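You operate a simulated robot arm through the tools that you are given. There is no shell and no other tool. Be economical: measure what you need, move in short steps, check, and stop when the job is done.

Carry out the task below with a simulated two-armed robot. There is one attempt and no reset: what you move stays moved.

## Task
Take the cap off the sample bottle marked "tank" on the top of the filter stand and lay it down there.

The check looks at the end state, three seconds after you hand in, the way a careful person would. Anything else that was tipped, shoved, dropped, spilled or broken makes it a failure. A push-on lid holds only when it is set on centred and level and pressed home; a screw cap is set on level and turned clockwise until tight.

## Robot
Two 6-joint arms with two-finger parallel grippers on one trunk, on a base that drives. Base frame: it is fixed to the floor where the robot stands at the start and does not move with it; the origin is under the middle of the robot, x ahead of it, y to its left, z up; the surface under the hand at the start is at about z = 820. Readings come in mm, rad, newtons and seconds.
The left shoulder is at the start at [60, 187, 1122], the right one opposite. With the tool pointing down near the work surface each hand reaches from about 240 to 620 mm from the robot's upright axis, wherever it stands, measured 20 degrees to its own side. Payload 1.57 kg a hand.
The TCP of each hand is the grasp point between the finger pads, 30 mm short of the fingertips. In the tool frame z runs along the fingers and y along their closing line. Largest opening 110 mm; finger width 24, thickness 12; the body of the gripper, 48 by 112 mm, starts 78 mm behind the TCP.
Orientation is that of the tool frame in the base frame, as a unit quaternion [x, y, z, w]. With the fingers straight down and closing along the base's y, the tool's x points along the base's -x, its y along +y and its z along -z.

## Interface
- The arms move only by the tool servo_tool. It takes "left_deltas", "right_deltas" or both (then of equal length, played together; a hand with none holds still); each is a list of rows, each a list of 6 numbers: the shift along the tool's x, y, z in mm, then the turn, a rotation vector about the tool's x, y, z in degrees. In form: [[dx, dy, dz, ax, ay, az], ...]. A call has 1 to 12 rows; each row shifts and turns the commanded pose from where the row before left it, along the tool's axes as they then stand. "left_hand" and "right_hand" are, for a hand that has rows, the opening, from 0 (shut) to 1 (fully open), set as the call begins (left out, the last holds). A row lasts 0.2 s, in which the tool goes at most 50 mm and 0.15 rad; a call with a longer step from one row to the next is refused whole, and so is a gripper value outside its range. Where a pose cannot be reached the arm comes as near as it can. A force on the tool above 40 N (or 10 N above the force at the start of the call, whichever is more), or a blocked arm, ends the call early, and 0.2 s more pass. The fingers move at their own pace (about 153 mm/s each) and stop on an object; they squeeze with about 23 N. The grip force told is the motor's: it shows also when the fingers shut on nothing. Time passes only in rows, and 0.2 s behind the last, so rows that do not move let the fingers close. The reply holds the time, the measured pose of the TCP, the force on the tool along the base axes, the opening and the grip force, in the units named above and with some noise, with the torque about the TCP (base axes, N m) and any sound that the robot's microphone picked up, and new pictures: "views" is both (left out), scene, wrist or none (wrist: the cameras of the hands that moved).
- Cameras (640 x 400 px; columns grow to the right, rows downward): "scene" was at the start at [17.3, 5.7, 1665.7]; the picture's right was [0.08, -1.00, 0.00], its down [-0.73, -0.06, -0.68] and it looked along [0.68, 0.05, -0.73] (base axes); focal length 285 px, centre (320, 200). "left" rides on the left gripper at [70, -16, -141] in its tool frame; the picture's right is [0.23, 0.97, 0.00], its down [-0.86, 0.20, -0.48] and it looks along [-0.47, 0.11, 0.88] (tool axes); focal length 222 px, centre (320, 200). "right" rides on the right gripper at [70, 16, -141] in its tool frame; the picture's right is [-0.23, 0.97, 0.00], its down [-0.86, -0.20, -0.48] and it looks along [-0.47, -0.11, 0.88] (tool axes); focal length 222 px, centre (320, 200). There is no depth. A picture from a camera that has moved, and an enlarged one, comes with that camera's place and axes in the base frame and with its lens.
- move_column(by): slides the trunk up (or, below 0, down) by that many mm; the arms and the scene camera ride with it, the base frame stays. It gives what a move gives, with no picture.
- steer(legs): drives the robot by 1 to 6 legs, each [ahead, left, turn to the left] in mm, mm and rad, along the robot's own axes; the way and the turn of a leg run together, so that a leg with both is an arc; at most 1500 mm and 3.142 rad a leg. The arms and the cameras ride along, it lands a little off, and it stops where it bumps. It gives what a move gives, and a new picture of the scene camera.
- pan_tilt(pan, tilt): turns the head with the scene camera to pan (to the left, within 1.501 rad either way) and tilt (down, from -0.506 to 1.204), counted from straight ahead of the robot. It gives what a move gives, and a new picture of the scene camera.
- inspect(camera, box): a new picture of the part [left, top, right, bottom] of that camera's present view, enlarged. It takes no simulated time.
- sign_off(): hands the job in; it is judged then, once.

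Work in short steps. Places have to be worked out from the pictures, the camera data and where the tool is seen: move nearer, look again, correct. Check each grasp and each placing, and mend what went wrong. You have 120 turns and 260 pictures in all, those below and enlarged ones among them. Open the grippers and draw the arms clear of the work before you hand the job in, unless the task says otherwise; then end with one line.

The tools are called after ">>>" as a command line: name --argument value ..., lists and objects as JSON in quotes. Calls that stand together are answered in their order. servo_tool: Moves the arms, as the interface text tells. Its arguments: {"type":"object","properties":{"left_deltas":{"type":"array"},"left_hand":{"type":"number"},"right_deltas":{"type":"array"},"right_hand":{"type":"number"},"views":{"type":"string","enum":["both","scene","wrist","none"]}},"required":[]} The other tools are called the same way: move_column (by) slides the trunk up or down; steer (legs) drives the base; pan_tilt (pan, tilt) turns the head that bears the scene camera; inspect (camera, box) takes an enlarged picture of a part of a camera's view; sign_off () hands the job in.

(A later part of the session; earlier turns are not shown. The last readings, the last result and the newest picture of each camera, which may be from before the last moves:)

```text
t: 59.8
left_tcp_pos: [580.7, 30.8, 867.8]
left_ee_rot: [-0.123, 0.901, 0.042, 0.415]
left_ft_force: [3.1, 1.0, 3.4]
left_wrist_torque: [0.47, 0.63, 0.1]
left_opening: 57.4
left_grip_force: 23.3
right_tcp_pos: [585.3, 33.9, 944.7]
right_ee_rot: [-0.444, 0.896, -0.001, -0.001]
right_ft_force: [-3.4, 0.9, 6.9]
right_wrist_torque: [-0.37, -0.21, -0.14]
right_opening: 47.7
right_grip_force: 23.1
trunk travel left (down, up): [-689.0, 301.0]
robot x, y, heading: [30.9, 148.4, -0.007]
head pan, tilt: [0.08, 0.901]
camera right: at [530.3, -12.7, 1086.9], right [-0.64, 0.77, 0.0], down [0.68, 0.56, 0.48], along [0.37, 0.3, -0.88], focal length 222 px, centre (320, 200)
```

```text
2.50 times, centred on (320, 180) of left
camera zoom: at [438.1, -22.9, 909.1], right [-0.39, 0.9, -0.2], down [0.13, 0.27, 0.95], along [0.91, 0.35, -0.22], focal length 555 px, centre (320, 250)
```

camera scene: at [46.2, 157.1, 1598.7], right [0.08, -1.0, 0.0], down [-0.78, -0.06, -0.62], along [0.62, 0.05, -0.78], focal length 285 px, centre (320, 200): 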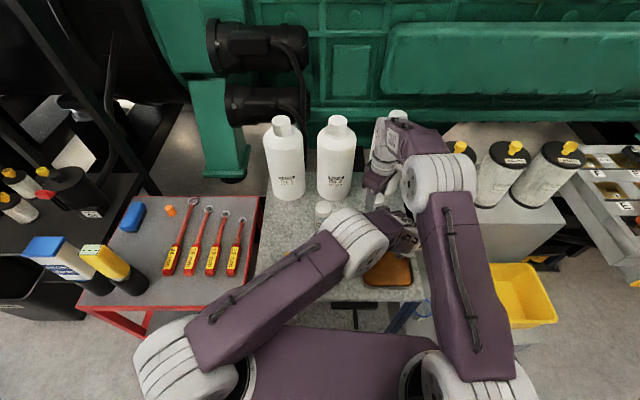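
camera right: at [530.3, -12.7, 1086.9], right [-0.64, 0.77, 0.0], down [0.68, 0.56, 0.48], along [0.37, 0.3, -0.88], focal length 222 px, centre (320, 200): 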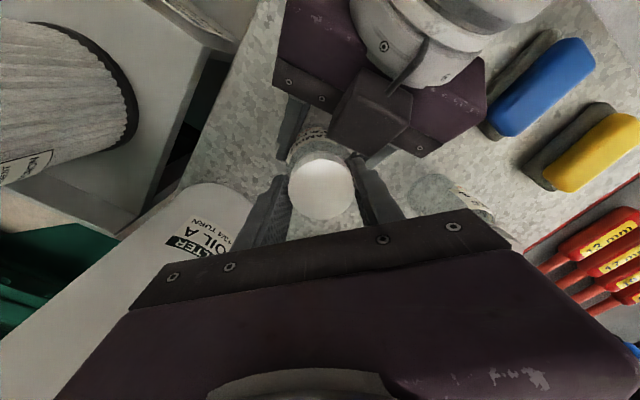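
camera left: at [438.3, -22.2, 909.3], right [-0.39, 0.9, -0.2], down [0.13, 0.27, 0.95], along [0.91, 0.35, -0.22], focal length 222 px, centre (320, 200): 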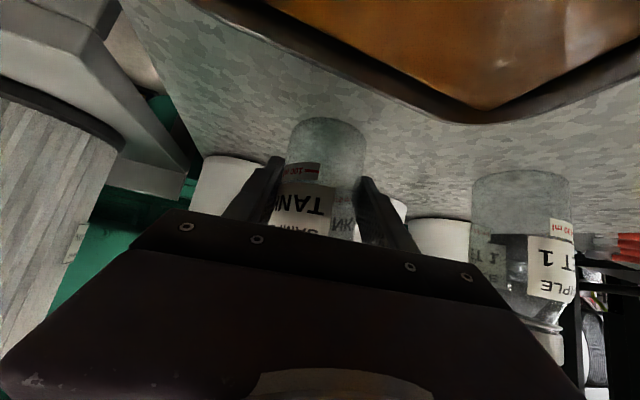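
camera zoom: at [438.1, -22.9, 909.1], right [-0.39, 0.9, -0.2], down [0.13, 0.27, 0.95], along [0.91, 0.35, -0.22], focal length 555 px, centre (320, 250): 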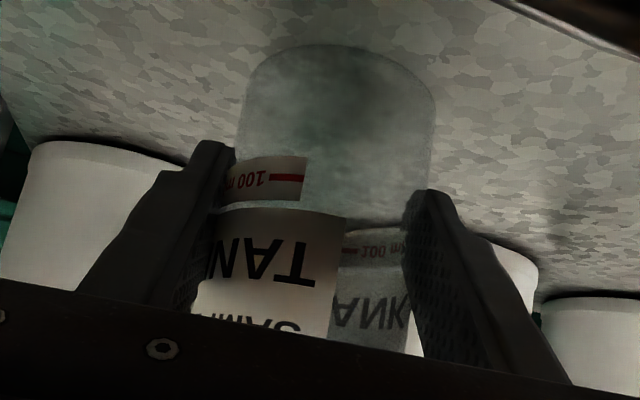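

Progress: cap turned ~140° relative to the bottle so far. I open, swing back 90° and take another stroke.

>>> servo_tool --right_deltas '[[0, 0, 0, 0, 0, 0], [0, 0, 0, 0, 0, 8], [0, 0, 0, 0, 0, 8], [0, 0, 0, 0, 0, 8], [0, 0, 0, 0, 0, 8], [0, 0, 0, 0, 0, 8], [0, 0, 0, 0, 0, 8], [0, 0, 0, 0, 0, 8], [0, 0, 0, 0, 0, 8], [0, 0, 0, 0, 0, 8], [0, 0, 0, 0, 0, 8], [0, 0, 0, 0, 0, 8]]' --right_hand 0.6 --views "none"

>>> inspect --camera "right" --box '[230, 110, 430, 260]'

>>> inspect --camera "scene" --box '[340, 180, 420, 240]'

```text
t: 62.4
left_tcp_pos: [580.2, 30.0, 868.2]
left_ee_rot: [-0.124, 0.9, 0.042, 0.415]
left_ft_force: [0.9, -0.3, 11.1]
left_wrist_torque: [0.07, 0.12, 0.0]
left_opening: 57.5
left_grip_force: 22.6
right_tcp_pos: [586.5, 32.4, 944.8]
right_ee_rot: [0.304, 0.953, -0.002, 0.0]
right_ft_force: [-0.1, 0.1, 0.2]
right_wrist_torque: [0.0, 0.03, -0.01]
right_opening: 65.9
right_grip_force: 0.0
trunk travel left (down, up): [-689.0, 301.0]
robot x, y, heading: [32.3, 153.2, 0.002]
head pan, tilt: [0.08, 0.901]
```

```text
2.67 times, centred on (330, 185) of right
camera zoom: at [539.0, 86.2, 1086.5], right [0.75, 0.66, 0.0], down [0.58, -0.66, 0.48], along [0.31, -0.36, -0.88], focal length 592 px, centre (293, 240)
```

zoom: 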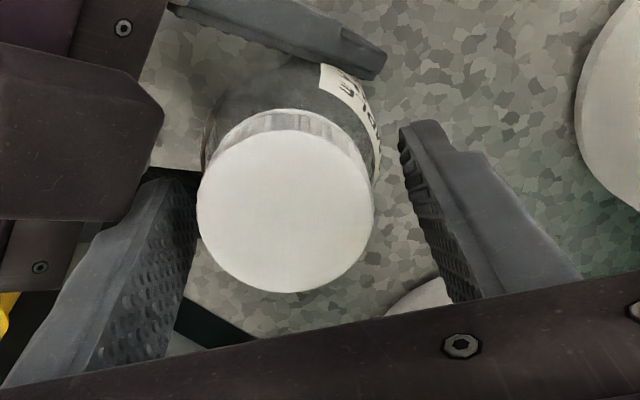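

```text
6.67 times, centred on (380, 210) of scene
camera zoom: at [44.7, 157.4, 1598.8], right [0.08, -1.0, 0.0], down [-0.78, -0.06, -0.62], along [0.62, 0.05, -0.78], focal length 1900 px, centre (-80, 133)
```

zoom: 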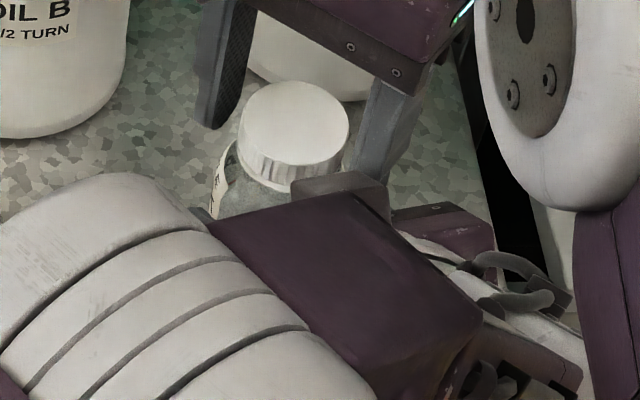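

The bottle has slid a few mm along the left pads toward the palm and the cap is rising. I re-centre the right hand (+6, −2.5, up 2) and grip again.

>>> servo_tool --right_deltas '[[3, -1.5, -1, 0, 0, 0], [3, -1, -1, 0, 0, 0], [0, 0, 0, 0, 0, 0]]' --views "none"

>>> servo_tool --right_deltas '[[0, 0, 0, 0, 0, 0], [0, 0, 0, 0, 0, 0], [0, 0, 0, 0, 0, 0]]' --right_hand 0 --views "wrist"

```text
t: 63.1
left_tcp_pos: [579.5, 31.9, 869.1]
left_ee_rot: [-0.126, 0.9, 0.042, 0.416]
left_ft_force: [-5.7, 1.3, 3.1]
left_wrist_torque: [-0.13, -0.43, -0.15]
left_opening: 57.3
left_grip_force: 22.7
right_tcp_pos: [585.3, 32.6, 947.2]
right_ee_rot: [0.304, 0.953, -0.001, 0.007]
right_ft_force: [6.0, -0.8, 0.5]
right_wrist_torque: [0.04, 0.04, 0.18]
right_opening: 64.1
right_grip_force: 0.0
trunk travel left (down, up): [-689.0, 301.0]
robot x, y, heading: [34.1, 150.9, -0.0]
head pan, tilt: [0.08, 0.901]
stopped in row 3 (left hand): the force on the tool passed its limit at 44 N (the readings are from after the stop); the commanded pose is now the measured one
```

```text
t: 63.9
left_tcp_pos: [580.0, 30.8, 867.0]
left_ee_rot: [-0.126, 0.9, 0.043, 0.416]
left_ft_force: [-16.3, 0.6, 8.8]
left_wrist_torque: [-0.04, -0.71, 0.15]
left_opening: 57.3
left_grip_force: 22.9
right_tcp_pos: [583.7, 32.5, 947.0]
right_ee_rot: [0.303, 0.953, 0.0, 0.006]
right_ft_force: [17.4, -1.3, -4.6]
right_wrist_torque: [0.03, -0.63, -0.1]
right_opening: 46.9
right_grip_force: 23.0
trunk travel left (down, up): [-689.0, 301.0]
robot x, y, heading: [32.7, 150.1, -0.002]
head pan, tilt: [0.08, 0.901]
camera right: at [535.6, 85.9, 1087.7], right [0.75, 0.66, 0.01], down [0.58, -0.66, 0.49], along [0.33, -0.36, -0.87], focal length 222 px, centre (320, 200)
```

right: 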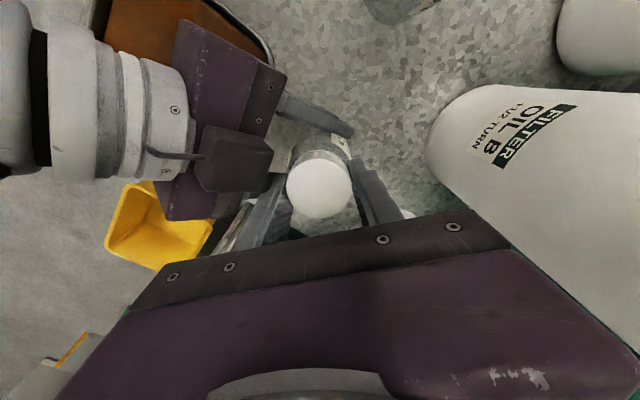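

The 44 N stop came from the right finger touching the left gripper body since the bottle slid deeper. With the right holding the cap, I release the left, retreat it ~15 mm and lower 7 mm, to regrip farther out.

>>> servo_tool --left_deltas '[[0, 0, 0, 0, 0, 0], [0, 0, 0, 0, 0, 0]]' --left_hand 0.7 --views "wrist"

>>> servo_tool --left_deltas '[[7.5, 0.3, -3.3, 0, 0, 0], [7.5, 0.3, -3.3, 0, 0, 0], [0, 0, 0, 0, 0, 0]]' --views "both"

```text
t: 64.5
left_tcp_pos: [580.6, 31.1, 867.3]
left_ee_rot: [-0.125, 0.901, 0.043, 0.414]
left_ft_force: [-9.3, 3.4, -1.4]
left_wrist_torque: [-0.3, -0.88, -0.32]
left_opening: 76.9
left_grip_force: 0.0
right_tcp_pos: [585.3, 32.1, 947.1]
right_ee_rot: [0.303, 0.953, -0.001, 0.006]
right_ft_force: [11.6, -3.2, 5.2]
right_wrist_torque: [0.03, 0.01, 0.31]
right_opening: 46.6
right_grip_force: 23.1
trunk travel left (down, up): [-689.0, 301.0]
robot x, y, heading: [33.5, 153.3, -0.003]
head pan, tilt: [0.08, 0.901]
camera left: at [438.4, -22.9, 908.5], right [-0.4, 0.9, -0.2], down [0.13, 0.27, 0.95], along [0.91, 0.35, -0.22], focal length 222 px, centre (320, 200)
```

left: 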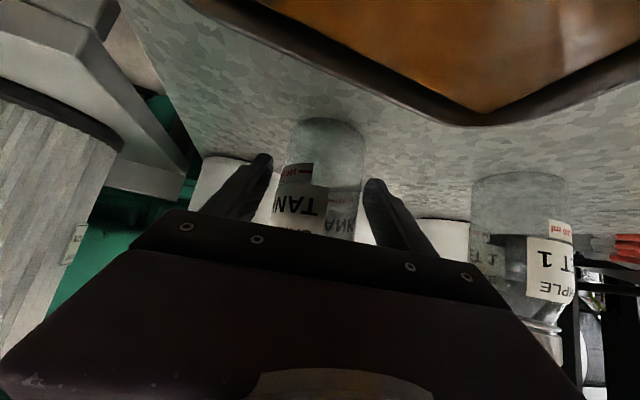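

```text
t: 65.3
left_tcp_pos: [566.3, 29.2, 861.5]
left_ee_rot: [-0.125, 0.9, 0.042, 0.415]
left_ft_force: [0.1, 0.4, -0.4]
left_wrist_torque: [-0.01, 0.03, -0.01]
left_opening: 77.1
left_grip_force: 0.1
right_tcp_pos: [583.2, 33.6, 946.2]
right_ee_rot: [0.304, 0.953, -0.001, 0.004]
right_ft_force: [-0.1, -0.1, 10.4]
right_wrist_torque: [0.05, 0.21, -0.01]
right_opening: 46.6
right_grip_force: 22.9
trunk travel left (down, up): [-689.0, 301.0]
robot x, y, heading: [30.7, 150.4, 0.002]
head pan, tilt: [0.08, 0.901]
camera scene: at [44.6, 157.4, 1598.8], right [0.08, -1.0, 0.0], down [-0.78, -0.06, -0.62], along [0.62, 0.05, -0.78], focal length 285 px, centre (320, 200)
camera left: at [424.0, -26.2, 902.7], right [-0.4, 0.9, -0.2], down [0.13, 0.27, 0.95], along [0.91, 0.35, -0.22], focal length 222 px, centre (320, 200)
```

scene: 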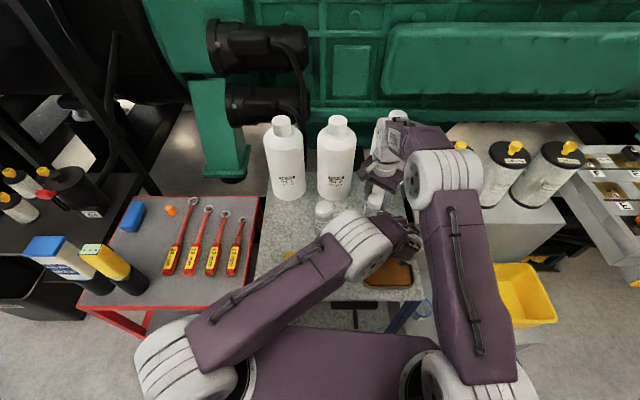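
left: 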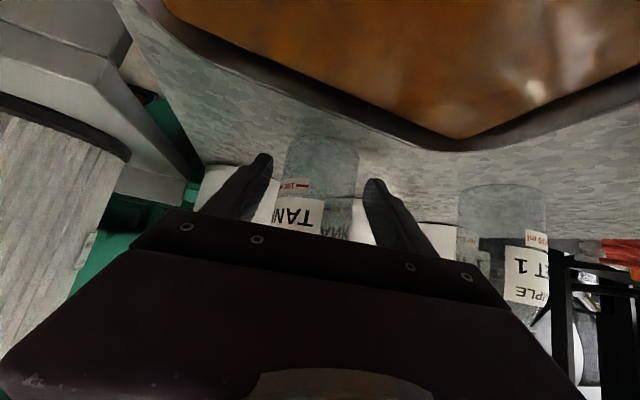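

Left is clear and forces fell. I close the left hand again on the body.

>>> servo_tool --left_deltas '[[0, 0, 0, 0, 0, 0], [0, 0, 0, 0, 0, 0], [0, 0, 0, 0, 0, 0]]' --left_hand 0 --views "none"

>>> servo_tool --right_deltas '[[0, 0, -0.5, 0, 0, 0], [0, 0, -0.1, 0, 0, -7], [0, 0, -0.1, 0, 0, -7], [0, 0, -0.1, 0, 0, -7], [0, 0, -0.1, 0, 0, -7], [0, 0, -0.1, 0, 0, -7], [0, 0, -0.1, 0, 0, -7], [0, 0, 0, 0, 0, 0]]' --views "wrist"

>>> inspect --camera "left" --box '[200, 100, 440, 260]'

```text
t: 66.1
left_tcp_pos: [565.8, 28.1, 861.5]
left_ee_rot: [-0.126, 0.9, 0.043, 0.415]
left_ft_force: [4.5, -4.7, -2.7]
left_wrist_torque: [0.17, 0.44, 0.1]
left_opening: 57.0
left_grip_force: 23.1
right_tcp_pos: [583.6, 33.5, 947.2]
right_ee_rot: [0.303, 0.953, 0.0, 0.004]
right_ft_force: [-5.6, 3.9, 12.1]
right_wrist_torque: [0.24, 0.37, -0.17]
right_opening: 46.8
right_grip_force: 23.2
trunk travel left (down, up): [-689.0, 301.0]
robot x, y, heading: [35.8, 149.9, -0.004]
head pan, tilt: [0.08, 0.901]
```

```text
t: 67.9
left_tcp_pos: [565.6, 27.8, 861.8]
left_ee_rot: [-0.125, 0.9, 0.042, 0.415]
left_ft_force: [-2.1, -9.8, -2.7]
left_wrist_torque: [0.72, 0.02, -0.23]
left_opening: 57.1
left_grip_force: 22.9
right_tcp_pos: [583.9, 33.2, 948.5]
right_ee_rot: [-0.061, 0.998, -0.001, 0.005]
right_ft_force: [4.3, 13.4, 16.7]
right_wrist_torque: [0.61, -0.14, -0.03]
right_opening: 45.9
right_grip_force: 22.6
trunk travel left (down, up): [-689.0, 301.0]
robot x, y, heading: [32.3, 150.2, -0.004]
head pan, tilt: [0.08, 0.901]
camera right: at [511.2, 40.9, 1089.1], right [0.11, 0.99, 0.0], down [0.87, -0.09, 0.49], along [0.48, -0.06, -0.87], focal length 222 px, centre (320, 200)
```

right: 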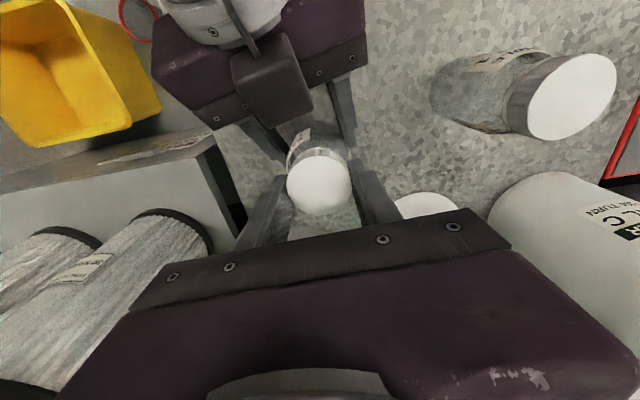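

```text
2.50 times, centred on (320, 180) of left
camera zoom: at [423.7, -26.0, 902.7], right [-0.39, 0.9, -0.2], down [0.13, 0.27, 0.95], along [0.91, 0.35, -0.22], focal length 555 px, centre (320, 250)
```

zoom: 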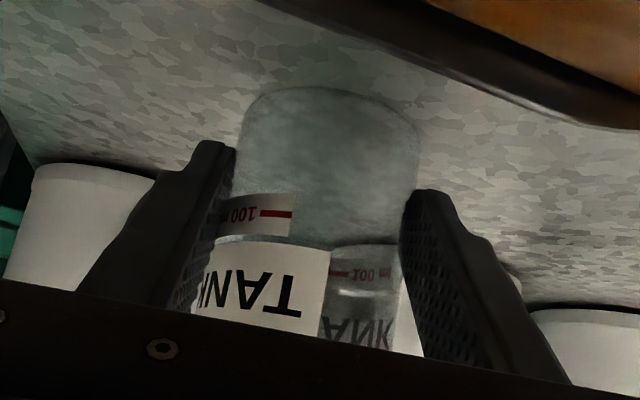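

No bottle slip this time, and the cap pushes the hand up: it is unscrewing. I let the hand rise 1.5 mm and continue 42° more.

>>> servo_tool --right_deltas '[[0, 0, -1.5, 0, 0, 0], [0, 0, -0.2, 0, 0, -7], [0, 0, -0.2, 0, 0, -7], [0, 0, -0.2, 0, 0, -7], [0, 0, -0.2, 0, 0, -7], [0, 0, -0.2, 0, 0, -7], [0, 0, -0.2, 0, 0, -7], [0, 0, 0, 0, 0, 0]]' --views "wrist"

>>> inspect --camera "left" --box '[200, 100, 440, 260]'

>>> inspect --camera "scene" --box '[340, 180, 420, 240]'

```text
t: 69.7
left_tcp_pos: [566.8, 28.4, 860.4]
left_ee_rot: [-0.125, 0.9, 0.043, 0.415]
left_ft_force: [8.0, -15.2, -4.3]
left_wrist_torque: [0.83, 0.41, -0.19]
left_opening: 58.6
left_grip_force: 23.3
right_tcp_pos: [585.0, 33.1, 949.3]
right_ee_rot: [-0.413, 0.911, -0.003, 0.001]
right_ft_force: [-9.3, 14.6, 4.9]
right_wrist_torque: [0.42, 0.41, -0.12]
right_opening: 44.9
right_grip_force: 23.4
trunk travel left (down, up): [-689.0, 301.0]
robot x, y, heading: [36.1, 150.5, -0.006]
head pan, tilt: [0.08, 0.901]
camera right: at [525.3, -9.1, 1090.6], right [-0.58, 0.81, -0.01], down [0.71, 0.51, 0.48], along [0.39, 0.28, -0.88], focal length 222 px, centre (320, 200)
```

right: 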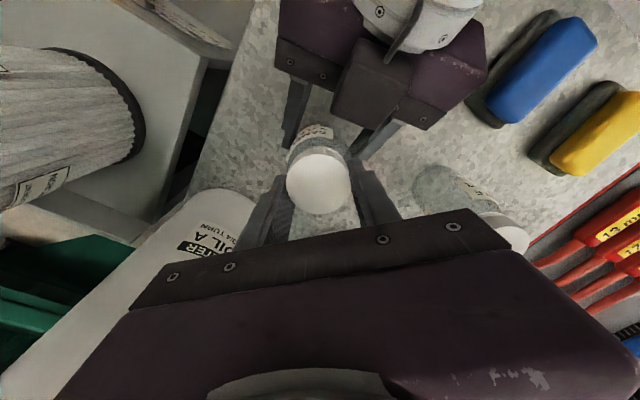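

```text
2.50 times, centred on (320, 180) of left
camera zoom: at [424.9, -26.6, 902.3], right [-0.4, 0.9, -0.2], down [0.13, 0.27, 0.95], along [0.91, 0.35, -0.22], focal length 555 px, centre (320, 250)
```

zoom: 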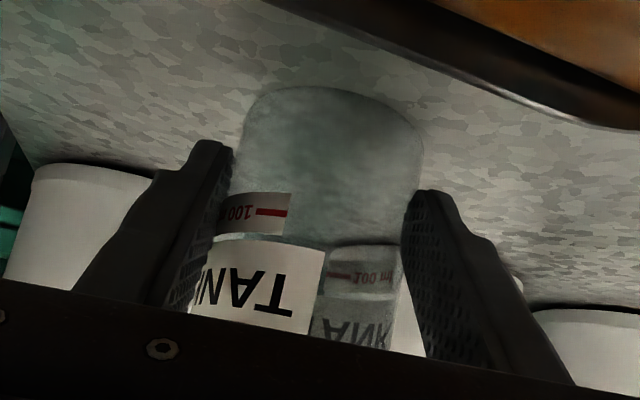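

```text
6.67 times, centred on (380, 210) of scene
camera zoom: at [46.2, 157.0, 1598.7], right [0.08, -1.0, 0.0], down [-0.78, -0.06, -0.62], along [0.62, 0.05, -0.78], focal length 1900 px, centre (-80, 133)
```

zoom: 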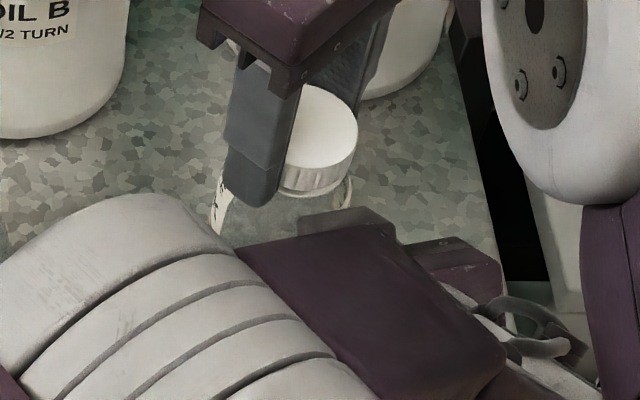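

Bottle stayed still, cap turned another ~84°. I open, shift +1.5 mm, swing back and check centring before the next stroke.

>>> servo_tool --right_deltas '[[0, 0, 0, 0, 0, 0], [0, 1.5, 0, 0, 0, 7.8], [0, 0, 0, 0, 0, 7.8], [0, 0, 0, 0, 0, 7.8], [0, 0, 0, 0, 0, 7.8], [0, 0, 0, 0, 0, 7.8], [0, 0, 0, 0, 0, 7.8], [0, 0, 0, 0, 0, 7.8], [0, 0, 0, 0, 0, 7.8], [0, 0, 0, 0, 0, 7.8], [0, 0, 0, 0, 0, 7.8], [0, 0, 0, 0, 0, 0]]' --right_hand 0.6 --views "none"

>>> inspect --camera "right" --box '[230, 110, 430, 260]'

>>> inspect --camera "scene" --box '[340, 180, 420, 240]'

```text
t: 72.3
left_tcp_pos: [566.8, 28.9, 862.1]
left_ee_rot: [-0.126, 0.9, 0.043, 0.415]
left_ft_force: [0.4, 0.4, 0.0]
left_wrist_torque: [-0.01, 0.0, 0.04]
left_opening: 57.3
left_grip_force: 23.4
right_tcp_pos: [583.3, 32.4, 949.5]
right_ee_rot: [0.254, 0.967, -0.001, 0.005]
right_ft_force: [0.7, -0.3, -0.4]
right_wrist_torque: [-0.01, 0.0, 0.03]
right_opening: 66.1
right_grip_force: 0.1
trunk travel left (down, up): [-689.0, 301.0]
robot x, y, heading: [31.5, 149.3, -0.001]
head pan, tilt: [0.08, 0.901]
```

```text
2.67 times, centred on (330, 185) of right
camera zoom: at [529.6, 81.5, 1091.0], right [0.68, 0.74, 0.0], down [0.64, -0.59, 0.49], along [0.36, -0.33, -0.87], focal length 592 px, centre (293, 240)
```

zoom: 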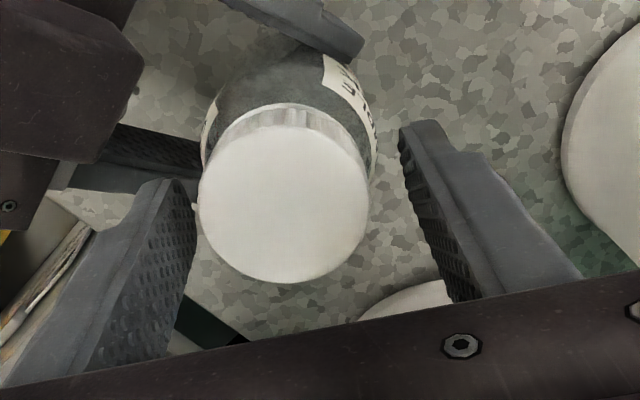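

```text
6.67 times, centred on (380, 210) of scene
camera zoom: at [46.3, 157.1, 1598.7], right [0.08, -1.0, 0.0], down [-0.78, -0.06, -0.62], along [0.62, 0.05, -0.78], focal length 1900 px, centre (-80, 133)
```

zoom: 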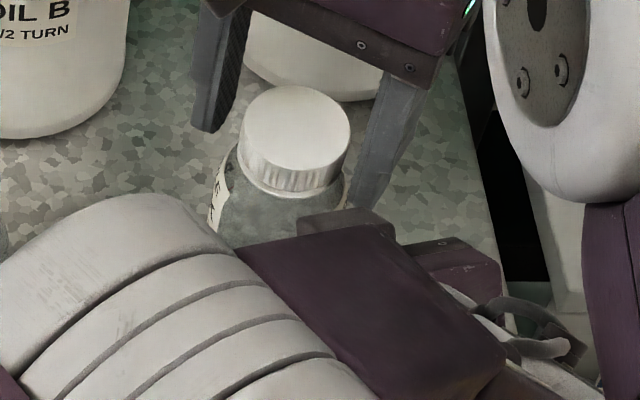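

Size of the cap in view shows it has not risen: my fingertips had been pinching the bottle's shoulder and sliding up. Now tips are near the cap's lower rim. I re-centre, raise 2 mm so only the cap is gripped, and close.

>>> servo_tool --right_deltas '[[3, -1.5, -2, 0, 0, 0], [0, 0, 0, 0, 0, 0]]' --views "none"

>>> servo_tool --right_deltas '[[0, 0, 0, 0, 0, 0], [0, 0, 0, 0, 0, 0], [0, 0, 0, 0, 0, 0]]' --right_hand 0 --views "wrist"

>>> inspect --camera "scene" --box '[340, 180, 420, 240]'

```text
t: 72.9
left_tcp_pos: [566.4, 27.3, 862.0]
left_ee_rot: [-0.125, 0.9, 0.042, 0.415]
left_ft_force: [0.0, -0.2, 0.9]
left_wrist_torque: [-0.02, 0.02, 0.03]
left_opening: 57.3
left_grip_force: 23.2
right_tcp_pos: [579.5, 33.8, 952.1]
right_ee_rot: [0.253, 0.967, -0.001, 0.004]
right_ft_force: [0.3, 0.4, 0.0]
right_wrist_torque: [0.01, 0.01, 0.04]
right_opening: 66.0
right_grip_force: 0.0
trunk travel left (down, up): [-689.0, 301.0]
robot x, y, heading: [34.1, 150.8, -0.0]
head pan, tilt: [0.08, 0.901]
```

```text
t: 73.7
left_tcp_pos: [567.2, 28.0, 860.5]
left_ee_rot: [-0.126, 0.9, 0.043, 0.416]
left_ft_force: [0.2, -1.6, -0.5]
left_wrist_torque: [0.03, 0.15, 0.05]
left_opening: 57.0
left_grip_force: 22.7
right_tcp_pos: [579.8, 35.5, 953.0]
right_ee_rot: [0.253, 0.967, -0.002, 0.004]
right_ft_force: [-0.5, 1.2, -0.1]
right_wrist_torque: [-0.01, -0.07, -0.04]
right_opening: 44.7
right_grip_force: 22.6
trunk travel left (down, up): [-689.0, 301.0]
robot x, y, heading: [35.3, 152.0, 0.001]
head pan, tilt: [0.08, 0.901]
camera right: at [525.7, 81.7, 1092.9], right [0.68, 0.74, 0.0], down [0.64, -0.59, 0.49], along [0.36, -0.33, -0.87], focal length 222 px, centre (320, 200)
```

right: 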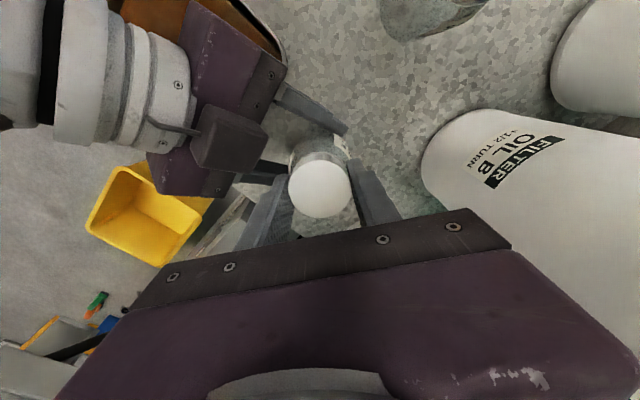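

```text
6.67 times, centred on (380, 210) of scene
camera zoom: at [46.3, 157.1, 1598.7], right [0.08, -1.0, 0.0], down [-0.78, -0.06, -0.62], along [0.62, 0.05, -0.78], focal length 1900 px, centre (-80, 133)
```

zoom: 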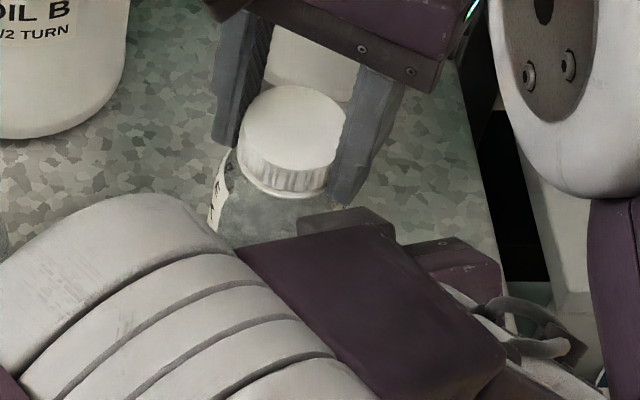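

Clean grip now (44.7 mm, no side forces). I turn 80° counter-clockwise.

>>> servo_tool --right_deltas '[[0, 0, -0.1, 0, 0, -8], [0, 0, -0.1, 0, 0, -8], [0, 0, -0.1, 0, 0, -8], [0, 0, -0.1, 0, 0, -8], [0, 0, -0.1, 0, 0, -8], [0, 0, 0, 0, 0, 0]]' --views "none"

>>> inspect --camera "left" --box '[200, 100, 440, 260]'

>>> servo_tool --right_deltas '[[0, 0, -0.1, 0, 0, -8], [0, 0, -0.1, 0, 0, -8], [0, 0, -0.1, 0, 0, -8], [0, 0, -0.1, 0, 0, -8], [0, 0, -0.1, 0, 0, -8], [0, 0, 0, 0, 0, 0]]' --views "wrist"

>>> inspect --camera "left" --box '[200, 100, 440, 260]'

>>> inspect --camera "scene" --box '[340, 180, 420, 240]'

```text
t: 75.1
left_tcp_pos: [566.7, 28.8, 861.7]
left_ee_rot: [-0.126, 0.9, 0.042, 0.415]
left_ft_force: [-1.0, 1.6, 1.9]
left_wrist_torque: [0.25, -0.01, 0.04]
left_opening: 57.4
left_grip_force: 23.4
right_tcp_pos: [579.9, 32.9, 952.7]
right_ee_rot: [-0.094, 0.996, -0.003, 0.003]
right_ft_force: [0.9, -0.8, -2.1]
right_wrist_torque: [-0.39, -0.03, 0.02]
right_opening: 44.9
right_grip_force: 22.9
trunk travel left (down, up): [-689.0, 301.0]
robot x, y, heading: [35.2, 152.8, 0.0]
head pan, tilt: [0.08, 0.901]
```

```text
2.50 times, centred on (320, 180) of left
camera zoom: at [425.1, -26.3, 902.2], right [-0.4, 0.9, -0.2], down [0.13, 0.27, 0.95], along [0.91, 0.35, -0.22], focal length 555 px, centre (320, 250)
```

zoom: 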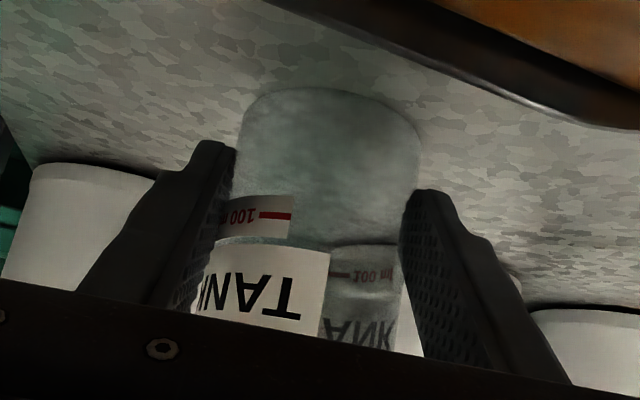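

```text
t: 76.5
left_tcp_pos: [566.5, 28.0, 861.2]
left_ee_rot: [-0.126, 0.9, 0.043, 0.415]
left_ft_force: [2.4, 8.5, 0.6]
left_wrist_torque: [-0.14, 0.24, 0.15]
left_opening: 57.1
left_grip_force: 22.9
right_tcp_pos: [580.0, 34.6, 952.3]
right_ee_rot: [-0.428, 0.904, -0.004, 0.002]
right_ft_force: [-3.8, -7.9, 0.3]
right_wrist_torque: [-0.61, 0.02, -0.09]
right_opening: 44.8
right_grip_force: 23.5
trunk travel left (down, up): [-689.0, 301.0]
robot x, y, heading: [35.6, 148.2, -0.007]
head pan, tilt: [0.08, 0.901]
camera right: at [522.0, -10.3, 1094.5], right [-0.61, 0.79, -0.01], down [0.69, 0.54, 0.48], along [0.39, 0.29, -0.88], focal length 222 px, centre (320, 200)
```

right: 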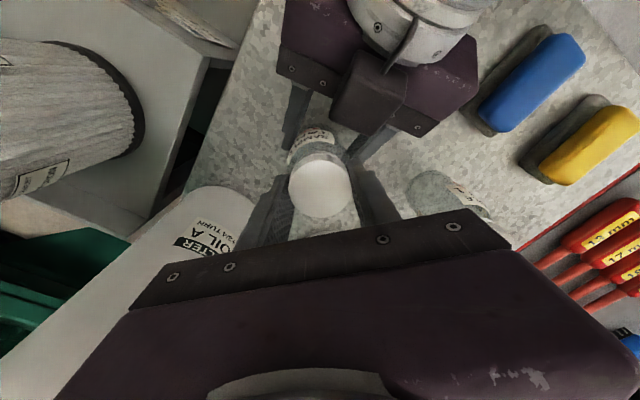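

```text
2.50 times, centred on (320, 180) of left
camera zoom: at [425.0, -26.0, 902.1], right [-0.4, 0.9, -0.2], down [0.13, 0.27, 0.95], along [0.91, 0.35, -0.22], focal length 555 px, centre (320, 250)
```

zoom: 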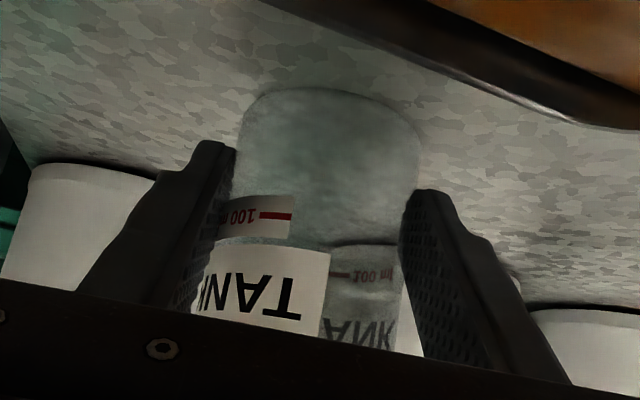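

```text
6.67 times, centred on (380, 210) of scene
camera zoom: at [46.1, 157.2, 1598.8], right [0.08, -1.0, 0.0], down [-0.78, -0.06, -0.62], along [0.62, 0.05, -0.78], focal length 1900 px, centre (-80, 133)
```

zoom: 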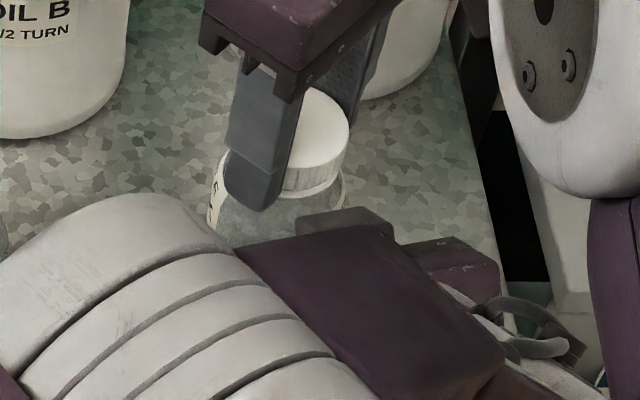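

The bottle stayed still and the cap turned with almost no torque. I test a gentle 3 mm lift.

>>> servo_tool --right_deltas '[[0, 0, -1, 0, 0, 0], [0, 0, -1, 0, 0, 0], [0, 0, -1, 0, 0, 0], [0, 0, 0, 0, 0, 0]]' --views "none"

>>> inspect --camera "scene" --box '[340, 180, 420, 240]'

```text
t: 77.5
left_tcp_pos: [567.4, 28.4, 862.1]
left_ee_rot: [-0.125, 0.9, 0.042, 0.416]
left_ft_force: [-5.1, 8.5, 16.1]
left_wrist_torque: [-0.08, -0.4, 0.17]
left_opening: 57.2
left_grip_force: 23.0
right_tcp_pos: [579.4, 35.2, 955.1]
right_ee_rot: [-0.428, 0.904, -0.004, 0.002]
right_ft_force: [3.9, -7.6, -16.7]
right_wrist_torque: [-0.55, -0.18, -0.09]
right_opening: 44.8
right_grip_force: 23.0
trunk travel left (down, up): [-689.0, 301.0]
robot x, y, heading: [34.4, 149.5, 0.0]
head pan, tilt: [0.08, 0.901]
```

```text
6.67 times, centred on (380, 210) of scene
camera zoom: at [46.4, 157.0, 1598.7], right [0.08, -1.0, 0.0], down [-0.78, -0.06, -0.62], along [0.62, 0.05, -0.78], focal length 1900 px, centre (-80, 133)
```

zoom: 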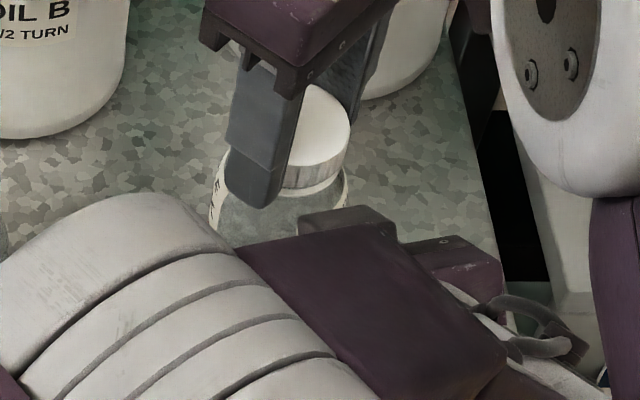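

Still threaded (16.7 N tension). I lower back 2.5 mm, open and swing back for another stroke.

>>> servo_tool --right_deltas '[[0, 0, 2.5, 0, 0, 0], [0, 0, 0, 0, 0, 0]]' --views "none"

>>> servo_tool --right_deltas '[[0, 0, 0, 0, 0, 0], [0, 0, 0, 0, 0, 8], [0, 0, 0, 0, 0, 8], [0, 0, 0, 0, 0, 8], [0, 0, 0, 0, 0, 8], [0, 0, 0, 0, 0, 8], [0, 0, 0, 0, 0, 8], [0, 0, 0, 0, 0, 8], [0, 0, 0, 0, 0, 8], [0, 0, 0, 0, 0, 8], [0, 0, 0, 0, 0, 8], [0, 0, 0, 0, 0, 0]]' --right_hand 0.55 --views "wrist"

>>> servo_tool --right_deltas '[[0, 0, 0, 0, 0, 0], [0, 0, 0, 0, 0, 0]]' --right_hand 0 --views "none"

```text
t: 78.1
left_tcp_pos: [567.2, 27.0, 862.0]
left_ee_rot: [-0.125, 0.9, 0.042, 0.415]
left_ft_force: [1.7, 3.8, 5.7]
left_wrist_torque: [-0.15, 0.14, 0.06]
left_opening: 57.2
left_grip_force: 22.9
right_tcp_pos: [579.2, 34.6, 955.1]
right_ee_rot: [-0.428, 0.904, -0.004, 0.003]
right_ft_force: [-2.3, -3.6, -4.9]
right_wrist_torque: [-0.21, 0.08, -0.04]
right_opening: 44.6
right_grip_force: 23.2
trunk travel left (down, up): [-689.0, 301.0]
robot x, y, heading: [34.5, 148.8, -0.001]
head pan, tilt: [0.08, 0.901]
```

```text
t: 80.7
left_tcp_pos: [568.2, 28.5, 861.4]
left_ee_rot: [-0.125, 0.9, 0.043, 0.416]
left_ft_force: [-0.8, 0.7, 0.2]
left_wrist_torque: [0.01, -0.01, 0.01]
left_opening: 56.9
left_grip_force: 22.9
right_tcp_pos: [580.2, 33.3, 953.0]
right_ee_rot: [0.254, 0.967, -0.001, 0.004]
right_ft_force: [0.3, -0.2, -0.3]
right_wrist_torque: [0.0, 0.0, -0.01]
right_opening: 60.4
right_grip_force: 0.1
trunk travel left (down, up): [-689.0, 301.0]
robot x, y, heading: [33.9, 151.7, -0.001]
head pan, tilt: [0.08, 0.901]
camera right: at [525.7, 81.4, 1094.7], right [0.68, 0.74, 0.0], down [0.64, -0.59, 0.49], along [0.36, -0.33, -0.87], focal length 222 px, centre (320, 200)
```

right: 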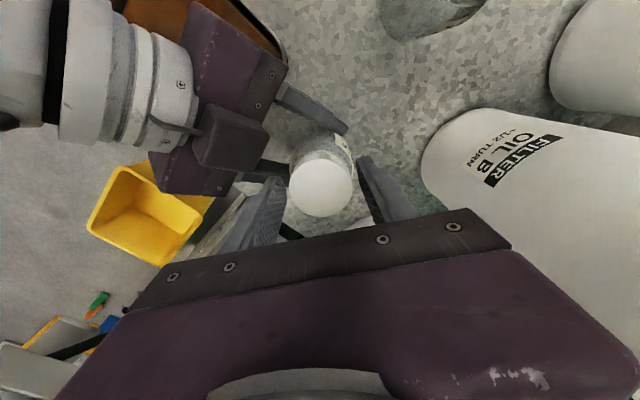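

```text
t: 81.3
left_tcp_pos: [567.6, 27.6, 860.8]
left_ee_rot: [-0.124, 0.9, 0.041, 0.415]
left_ft_force: [-1.4, -2.6, 1.0]
left_wrist_torque: [0.22, -0.1, 0.02]
left_opening: 56.8
left_grip_force: 22.6
right_tcp_pos: [580.4, 33.9, 952.2]
right_ee_rot: [0.253, 0.968, -0.001, 0.004]
right_ft_force: [1.1, 2.8, 0.0]
right_wrist_torque: [0.05, 0.0, 0.0]
right_opening: 44.6
right_grip_force: 23.2
trunk travel left (down, up): [-689.0, 301.0]
robot x, y, heading: [33.0, 153.9, -0.003]
head pan, tilt: [0.08, 0.901]
```

Well gripped again. I turn 80° counter-clockwise with a slight rise and then test-lift 4 mm.

>>> servo_tool --right_deltas '[[0, 0, -0.1, 0, 0, -8], [0, 0, -0.1, 0, 0, -8], [0, 0, -0.1, 0, 0, -8], [0, 0, -0.1, 0, 0, -8], [0, 0, -0.1, 0, 0, -8], [0, 0, -0.1, 0, 0, -8], [0, 0, -0.1, 0, 0, -8], [0, 0, -0.1, 0, 0, -8], [0, 0, -0.1, 0, 0, -8], [0, 0, -0.1, 0, 0, -8], [0, 0, 0, 0, 0, 0]]' --views "none"

>>> servo_tool --right_deltas '[[0, 0, -1, 0, 0, 0], [0, 0, -1, 0, 0, 0], [0, 0, -1, 0, 0, 0], [0, 0, 0, 0, 0, 0]]' --views "none"

>>> inspect --camera "scene" --box '[340, 180, 420, 240]'

>>> inspect --camera "left" --box '[200, 100, 440, 260]'

```text
t: 83.7
left_tcp_pos: [567.7, 29.2, 861.7]
left_ee_rot: [-0.125, 0.9, 0.042, 0.415]
left_ft_force: [-0.3, 6.3, -3.2]
left_wrist_torque: [0.0, 0.12, 0.12]
left_opening: 56.9
left_grip_force: 23.1
right_tcp_pos: [578.6, 34.6, 954.4]
right_ee_rot: [-0.429, 0.903, -0.004, 0.002]
right_ft_force: [0.3, -4.8, 3.3]
right_wrist_torque: [-0.53, -0.13, -0.07]
right_opening: 44.8
right_grip_force: 23.9
trunk travel left (down, up): [-689.0, 301.0]
robot x, y, heading: [32.5, 150.5, 0.002]
head pan, tilt: [0.08, 0.901]
```

```text
t: 84.7
left_tcp_pos: [567.5, 27.0, 861.9]
left_ee_rot: [-0.126, 0.9, 0.042, 0.416]
left_ft_force: [-8.2, 7.3, 13.8]
left_wrist_torque: [-0.09, -0.58, 0.18]
left_opening: 57.1
left_grip_force: 22.9
right_tcp_pos: [578.9, 35.0, 956.5]
right_ee_rot: [-0.428, 0.904, -0.005, 0.002]
right_ft_force: [7.3, -7.2, -15.1]
right_wrist_torque: [-0.48, -0.29, -0.11]
right_opening: 44.6
right_grip_force: 23.0
trunk travel left (down, up): [-689.0, 301.0]
robot x, y, heading: [35.1, 149.9, -0.004]
head pan, tilt: [0.08, 0.901]
```

```text
6.67 times, centred on (380, 210) of scene
camera zoom: at [46.4, 157.1, 1598.7], right [0.08, -1.0, 0.0], down [-0.78, -0.06, -0.62], along [0.62, 0.05, -0.78], focal length 1900 px, centre (-80, 133)
```

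zoom: 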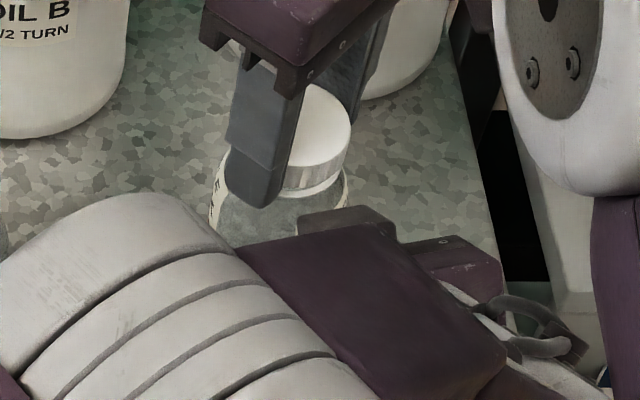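

```text
2.50 times, centred on (320, 180) of left
camera zoom: at [425.3, -26.7, 902.8], right [-0.4, 0.9, -0.2], down [0.13, 0.27, 0.95], along [0.91, 0.35, -0.22], focal length 555 px, centre (320, 250)
```

zoom: 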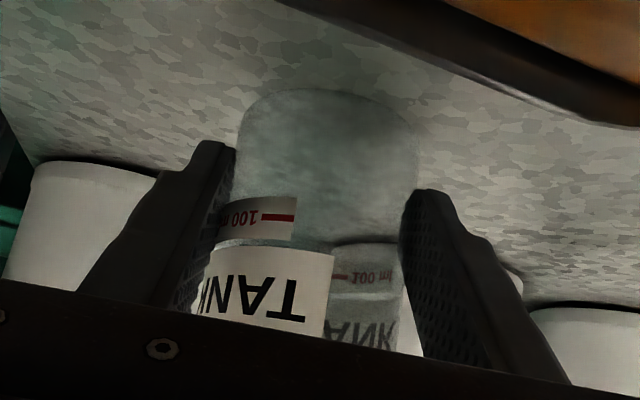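

Still engaged; bottle remains still. I repeat another stroke: relax, swing back, regrip, turn, test.

>>> servo_tool --right_deltas '[[0, 0, 2.5, 0, 0, 0], [0, 0, 0, 0, 0, 0]]' --views "none"

>>> servo_tool --right_deltas '[[0, 0, 0, 0, 0, 0], [0, 0, 0, 0, 0, 8], [0, 0, 0, 0, 0, 8], [0, 0, 0, 0, 0, 8], [0, 0, 0, 0, 0, 8], [0, 0, 0, 0, 0, 8], [0, 0, 0, 0, 0, 8], [0, 0, 0, 0, 0, 8], [0, 0, 0, 0, 0, 8], [0, 0, 0, 0, 0, 8], [0, 0, 0, 0, 0, 8], [0, 0, 0, 0, 0, 0]]' --right_hand 0.55 --views "none"

>>> servo_tool --right_deltas '[[0, 0, 0, 0, 0, 0], [0, 0, 0, 0, 0, 0]]' --right_hand 0 --views "none"

>>> servo_tool --right_deltas '[[0, 0, -0.1, 0, 0, -8], [0, 0, -0.1, 0, 0, -8], [0, 0, -0.1, 0, 0, -8], [0, 0, -0.1, 0, 0, -8], [0, 0, -0.1, 0, 0, -8], [0, 0, -0.1, 0, 0, -8], [0, 0, -0.1, 0, 0, -8], [0, 0, -0.1, 0, 0, -8], [0, 0, -0.1, 0, 0, -8], [0, 0, -0.1, 0, 0, -8], [0, 0, 0, 0, 0, 0]]' --views "none"

>>> servo_tool --right_deltas '[[0, 0, -1, 0, 0, 0], [0, 0, -1, 0, 0, 0], [0, 0, -1, 0, 0, 0], [0, 0, 0, 0, 0, 0]]' --views "wrist"

>>> inspect --camera "scene" --box '[340, 180, 420, 240]'

```text
t: 85.3
left_tcp_pos: [566.7, 28.5, 860.3]
left_ee_rot: [-0.126, 0.9, 0.043, 0.414]
left_ft_force: [5.1, 5.9, 0.7]
left_wrist_torque: [-0.31, 0.43, 0.05]
left_opening: 57.0
left_grip_force: 22.5
right_tcp_pos: [578.8, 34.9, 954.4]
right_ee_rot: [-0.429, 0.903, -0.003, 0.001]
right_ft_force: [-5.5, -5.5, -0.1]
right_wrist_torque: [-0.31, 0.09, -0.01]
right_opening: 44.5
right_grip_force: 23.0
trunk travel left (down, up): [-689.0, 301.0]
robot x, y, heading: [31.8, 153.5, -0.003]
head pan, tilt: [0.08, 0.901]
```

```text
t: 87.9
left_tcp_pos: [566.9, 28.9, 860.7]
left_ee_rot: [-0.125, 0.9, 0.042, 0.416]
left_ft_force: [0.2, -0.6, 0.1]
left_wrist_torque: [-0.02, 0.04, 0.0]
left_opening: 56.8
left_grip_force: 23.4
right_tcp_pos: [578.8, 33.3, 955.2]
right_ee_rot: [0.253, 0.967, -0.001, 0.004]
right_ft_force: [0.9, -0.1, 0.7]
right_wrist_torque: [0.02, -0.03, -0.02]
right_opening: 60.4
right_grip_force: 0.1
trunk travel left (down, up): [-689.0, 301.0]
robot x, y, heading: [36.9, 153.6, -0.003]
head pan, tilt: [0.08, 0.901]
```

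```text
t: 88.5
left_tcp_pos: [567.3, 27.9, 861.0]
left_ee_rot: [-0.126, 0.9, 0.043, 0.415]
left_ft_force: [0.3, 0.3, -0.6]
left_wrist_torque: [-0.13, 0.08, 0.04]
left_opening: 57.1
left_grip_force: 22.9
right_tcp_pos: [579.3, 33.8, 954.9]
right_ee_rot: [0.253, 0.968, -0.001, 0.004]
right_ft_force: [-0.5, -0.4, 0.9]
right_wrist_torque: [0.06, 0.01, 0.01]
right_opening: 44.1
right_grip_force: 22.9
trunk travel left (down, up): [-689.0, 301.0]
robot x, y, heading: [31.4, 151.8, -0.007]
head pan, tilt: [0.08, 0.901]
```

```text
t: 90.9
left_tcp_pos: [567.0, 27.2, 861.9]
left_ee_rot: [-0.126, 0.9, 0.044, 0.415]
left_ft_force: [0.8, -0.2, 0.3]
left_wrist_torque: [-0.02, 0.02, -0.03]
left_opening: 56.9
left_grip_force: 22.9
right_tcp_pos: [580.6, 33.6, 956.2]
right_ee_rot: [-0.43, 0.903, -0.004, 0.003]
right_ft_force: [-0.6, -0.2, -0.4]
right_wrist_torque: [0.02, 0.0, 0.02]
right_opening: 44.4
right_grip_force: 23.6
trunk travel left (down, up): [-689.0, 301.0]
robot x, y, heading: [30.0, 150.3, -0.004]
head pan, tilt: [0.08, 0.901]
```

```text
t: 91.9
left_tcp_pos: [567.7, 28.1, 860.6]
left_ee_rot: [-0.126, 0.9, 0.043, 0.416]
left_ft_force: [0.3, 0.0, -0.6]
left_wrist_torque: [-0.02, 0.04, 0.0]
left_opening: 57.0
left_grip_force: 23.3
right_tcp_pos: [578.8, 33.5, 959.4]
right_ee_rot: [-0.428, 0.904, -0.003, 0.002]
right_ft_force: [0.6, -0.2, 0.1]
right_wrist_torque: [0.02, 0.0, 0.01]
right_opening: 44.1
right_grip_force: 23.1
trunk travel left (down, up): [-689.0, 301.0]
robot x, y, heading: [35.6, 152.3, 0.001]
head pan, tilt: [0.08, 0.901]
camera right: at [521.9, -10.3, 1100.5], right [-0.61, 0.79, -0.01], down [0.69, 0.54, 0.48], along [0.39, 0.29, -0.88], focal length 222 px, centre (320, 200)
```

right: 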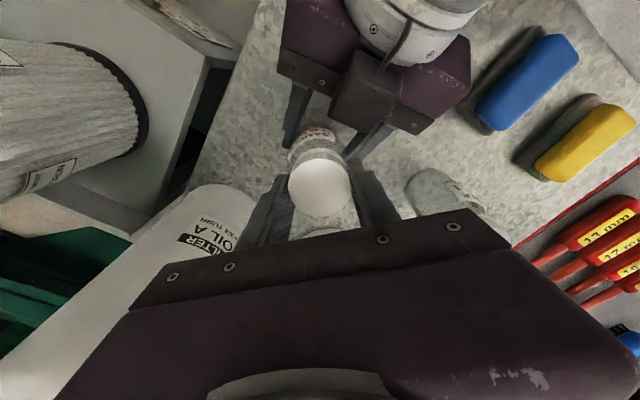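

```text
6.67 times, centred on (380, 210) of scene
camera zoom: at [46.4, 157.1, 1598.7], right [0.08, -1.0, 0.0], down [-0.78, -0.06, -0.62], along [0.62, 0.05, -0.78], focal length 1900 px, centre (-80, 133)
```

zoom: 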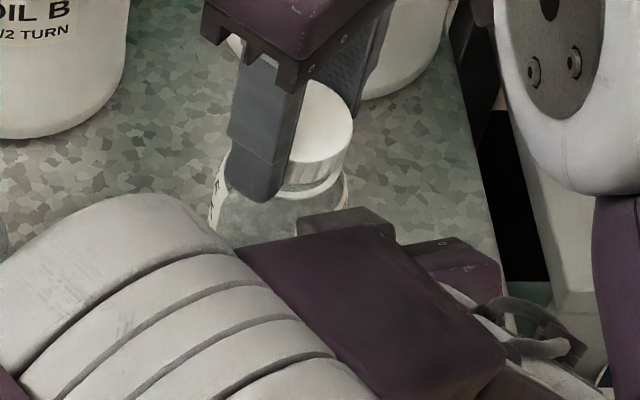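

All forces vanish on lifting: the cap is free. I lift it straight up 36 mm and look.

>>> servo_tool --right_deltas '[[0, 0, -6, 0, 0, 0], [0, 0, -10, 0, 0, 0], [0, 0, -10, 0, 0, 0], [0, 0, -10, 0, 0, 0], [0, 0, 0, 0, 0, 0]]'

>>> inspect --camera "scene" --box '[330, 160, 430, 240]'

```text
t: 93.1
left_tcp_pos: [567.1, 27.9, 860.8]
left_ee_rot: [-0.126, 0.9, 0.043, 0.415]
left_ft_force: [0.2, 0.6, -0.6]
left_wrist_torque: [0.0, -0.02, 0.01]
left_opening: 56.9
left_grip_force: 22.6
right_tcp_pos: [580.5, 32.2, 995.4]
right_ee_rot: [-0.428, 0.904, -0.003, 0.003]
right_ft_force: [-0.5, 0.6, -0.2]
right_wrist_torque: [-0.03, 0.0, 0.01]
right_opening: 44.2
right_grip_force: 23.0
trunk travel left (down, up): [-689.0, 301.0]
robot x, y, heading: [29.2, 149.8, -0.003]
head pan, tilt: [0.08, 0.901]
camera scene: at [46.5, 157.1, 1598.7], right [0.08, -1.0, 0.0], down [-0.78, -0.06, -0.62], along [0.62, 0.05, -0.78], focal length 285 px, centre (320, 200)
camera right: at [522.2, -10.2, 1136.2], right [-0.61, 0.79, -0.01], down [0.69, 0.54, 0.48], along [0.39, 0.29, -0.88], focal length 222 px, centre (320, 200)
```

scene: 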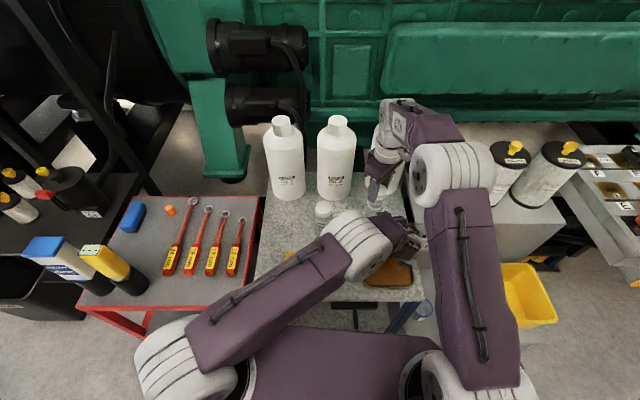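
right: 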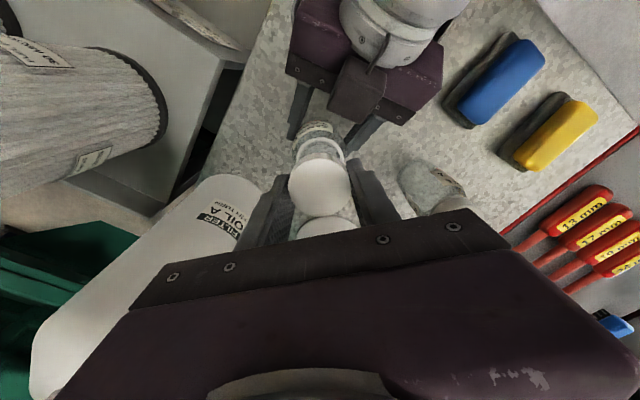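

```text
5.00 times, centred on (380, 200) of scene
camera zoom: at [46.5, 157.1, 1598.7], right [0.08, -1.0, 0.0], down [-0.78, -0.06, -0.62], along [0.62, 0.05, -0.78], focal length 1425 px, centre (20, 200)
```

zoom: 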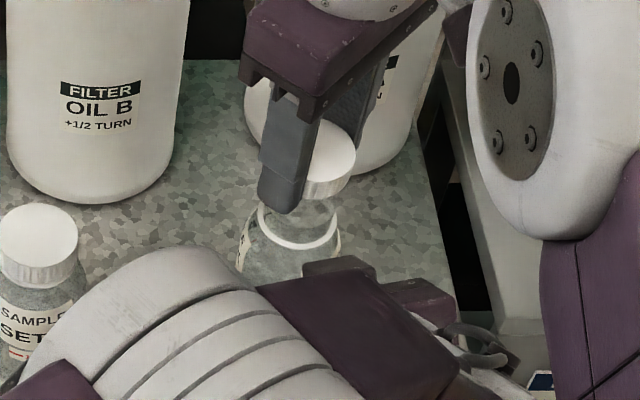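

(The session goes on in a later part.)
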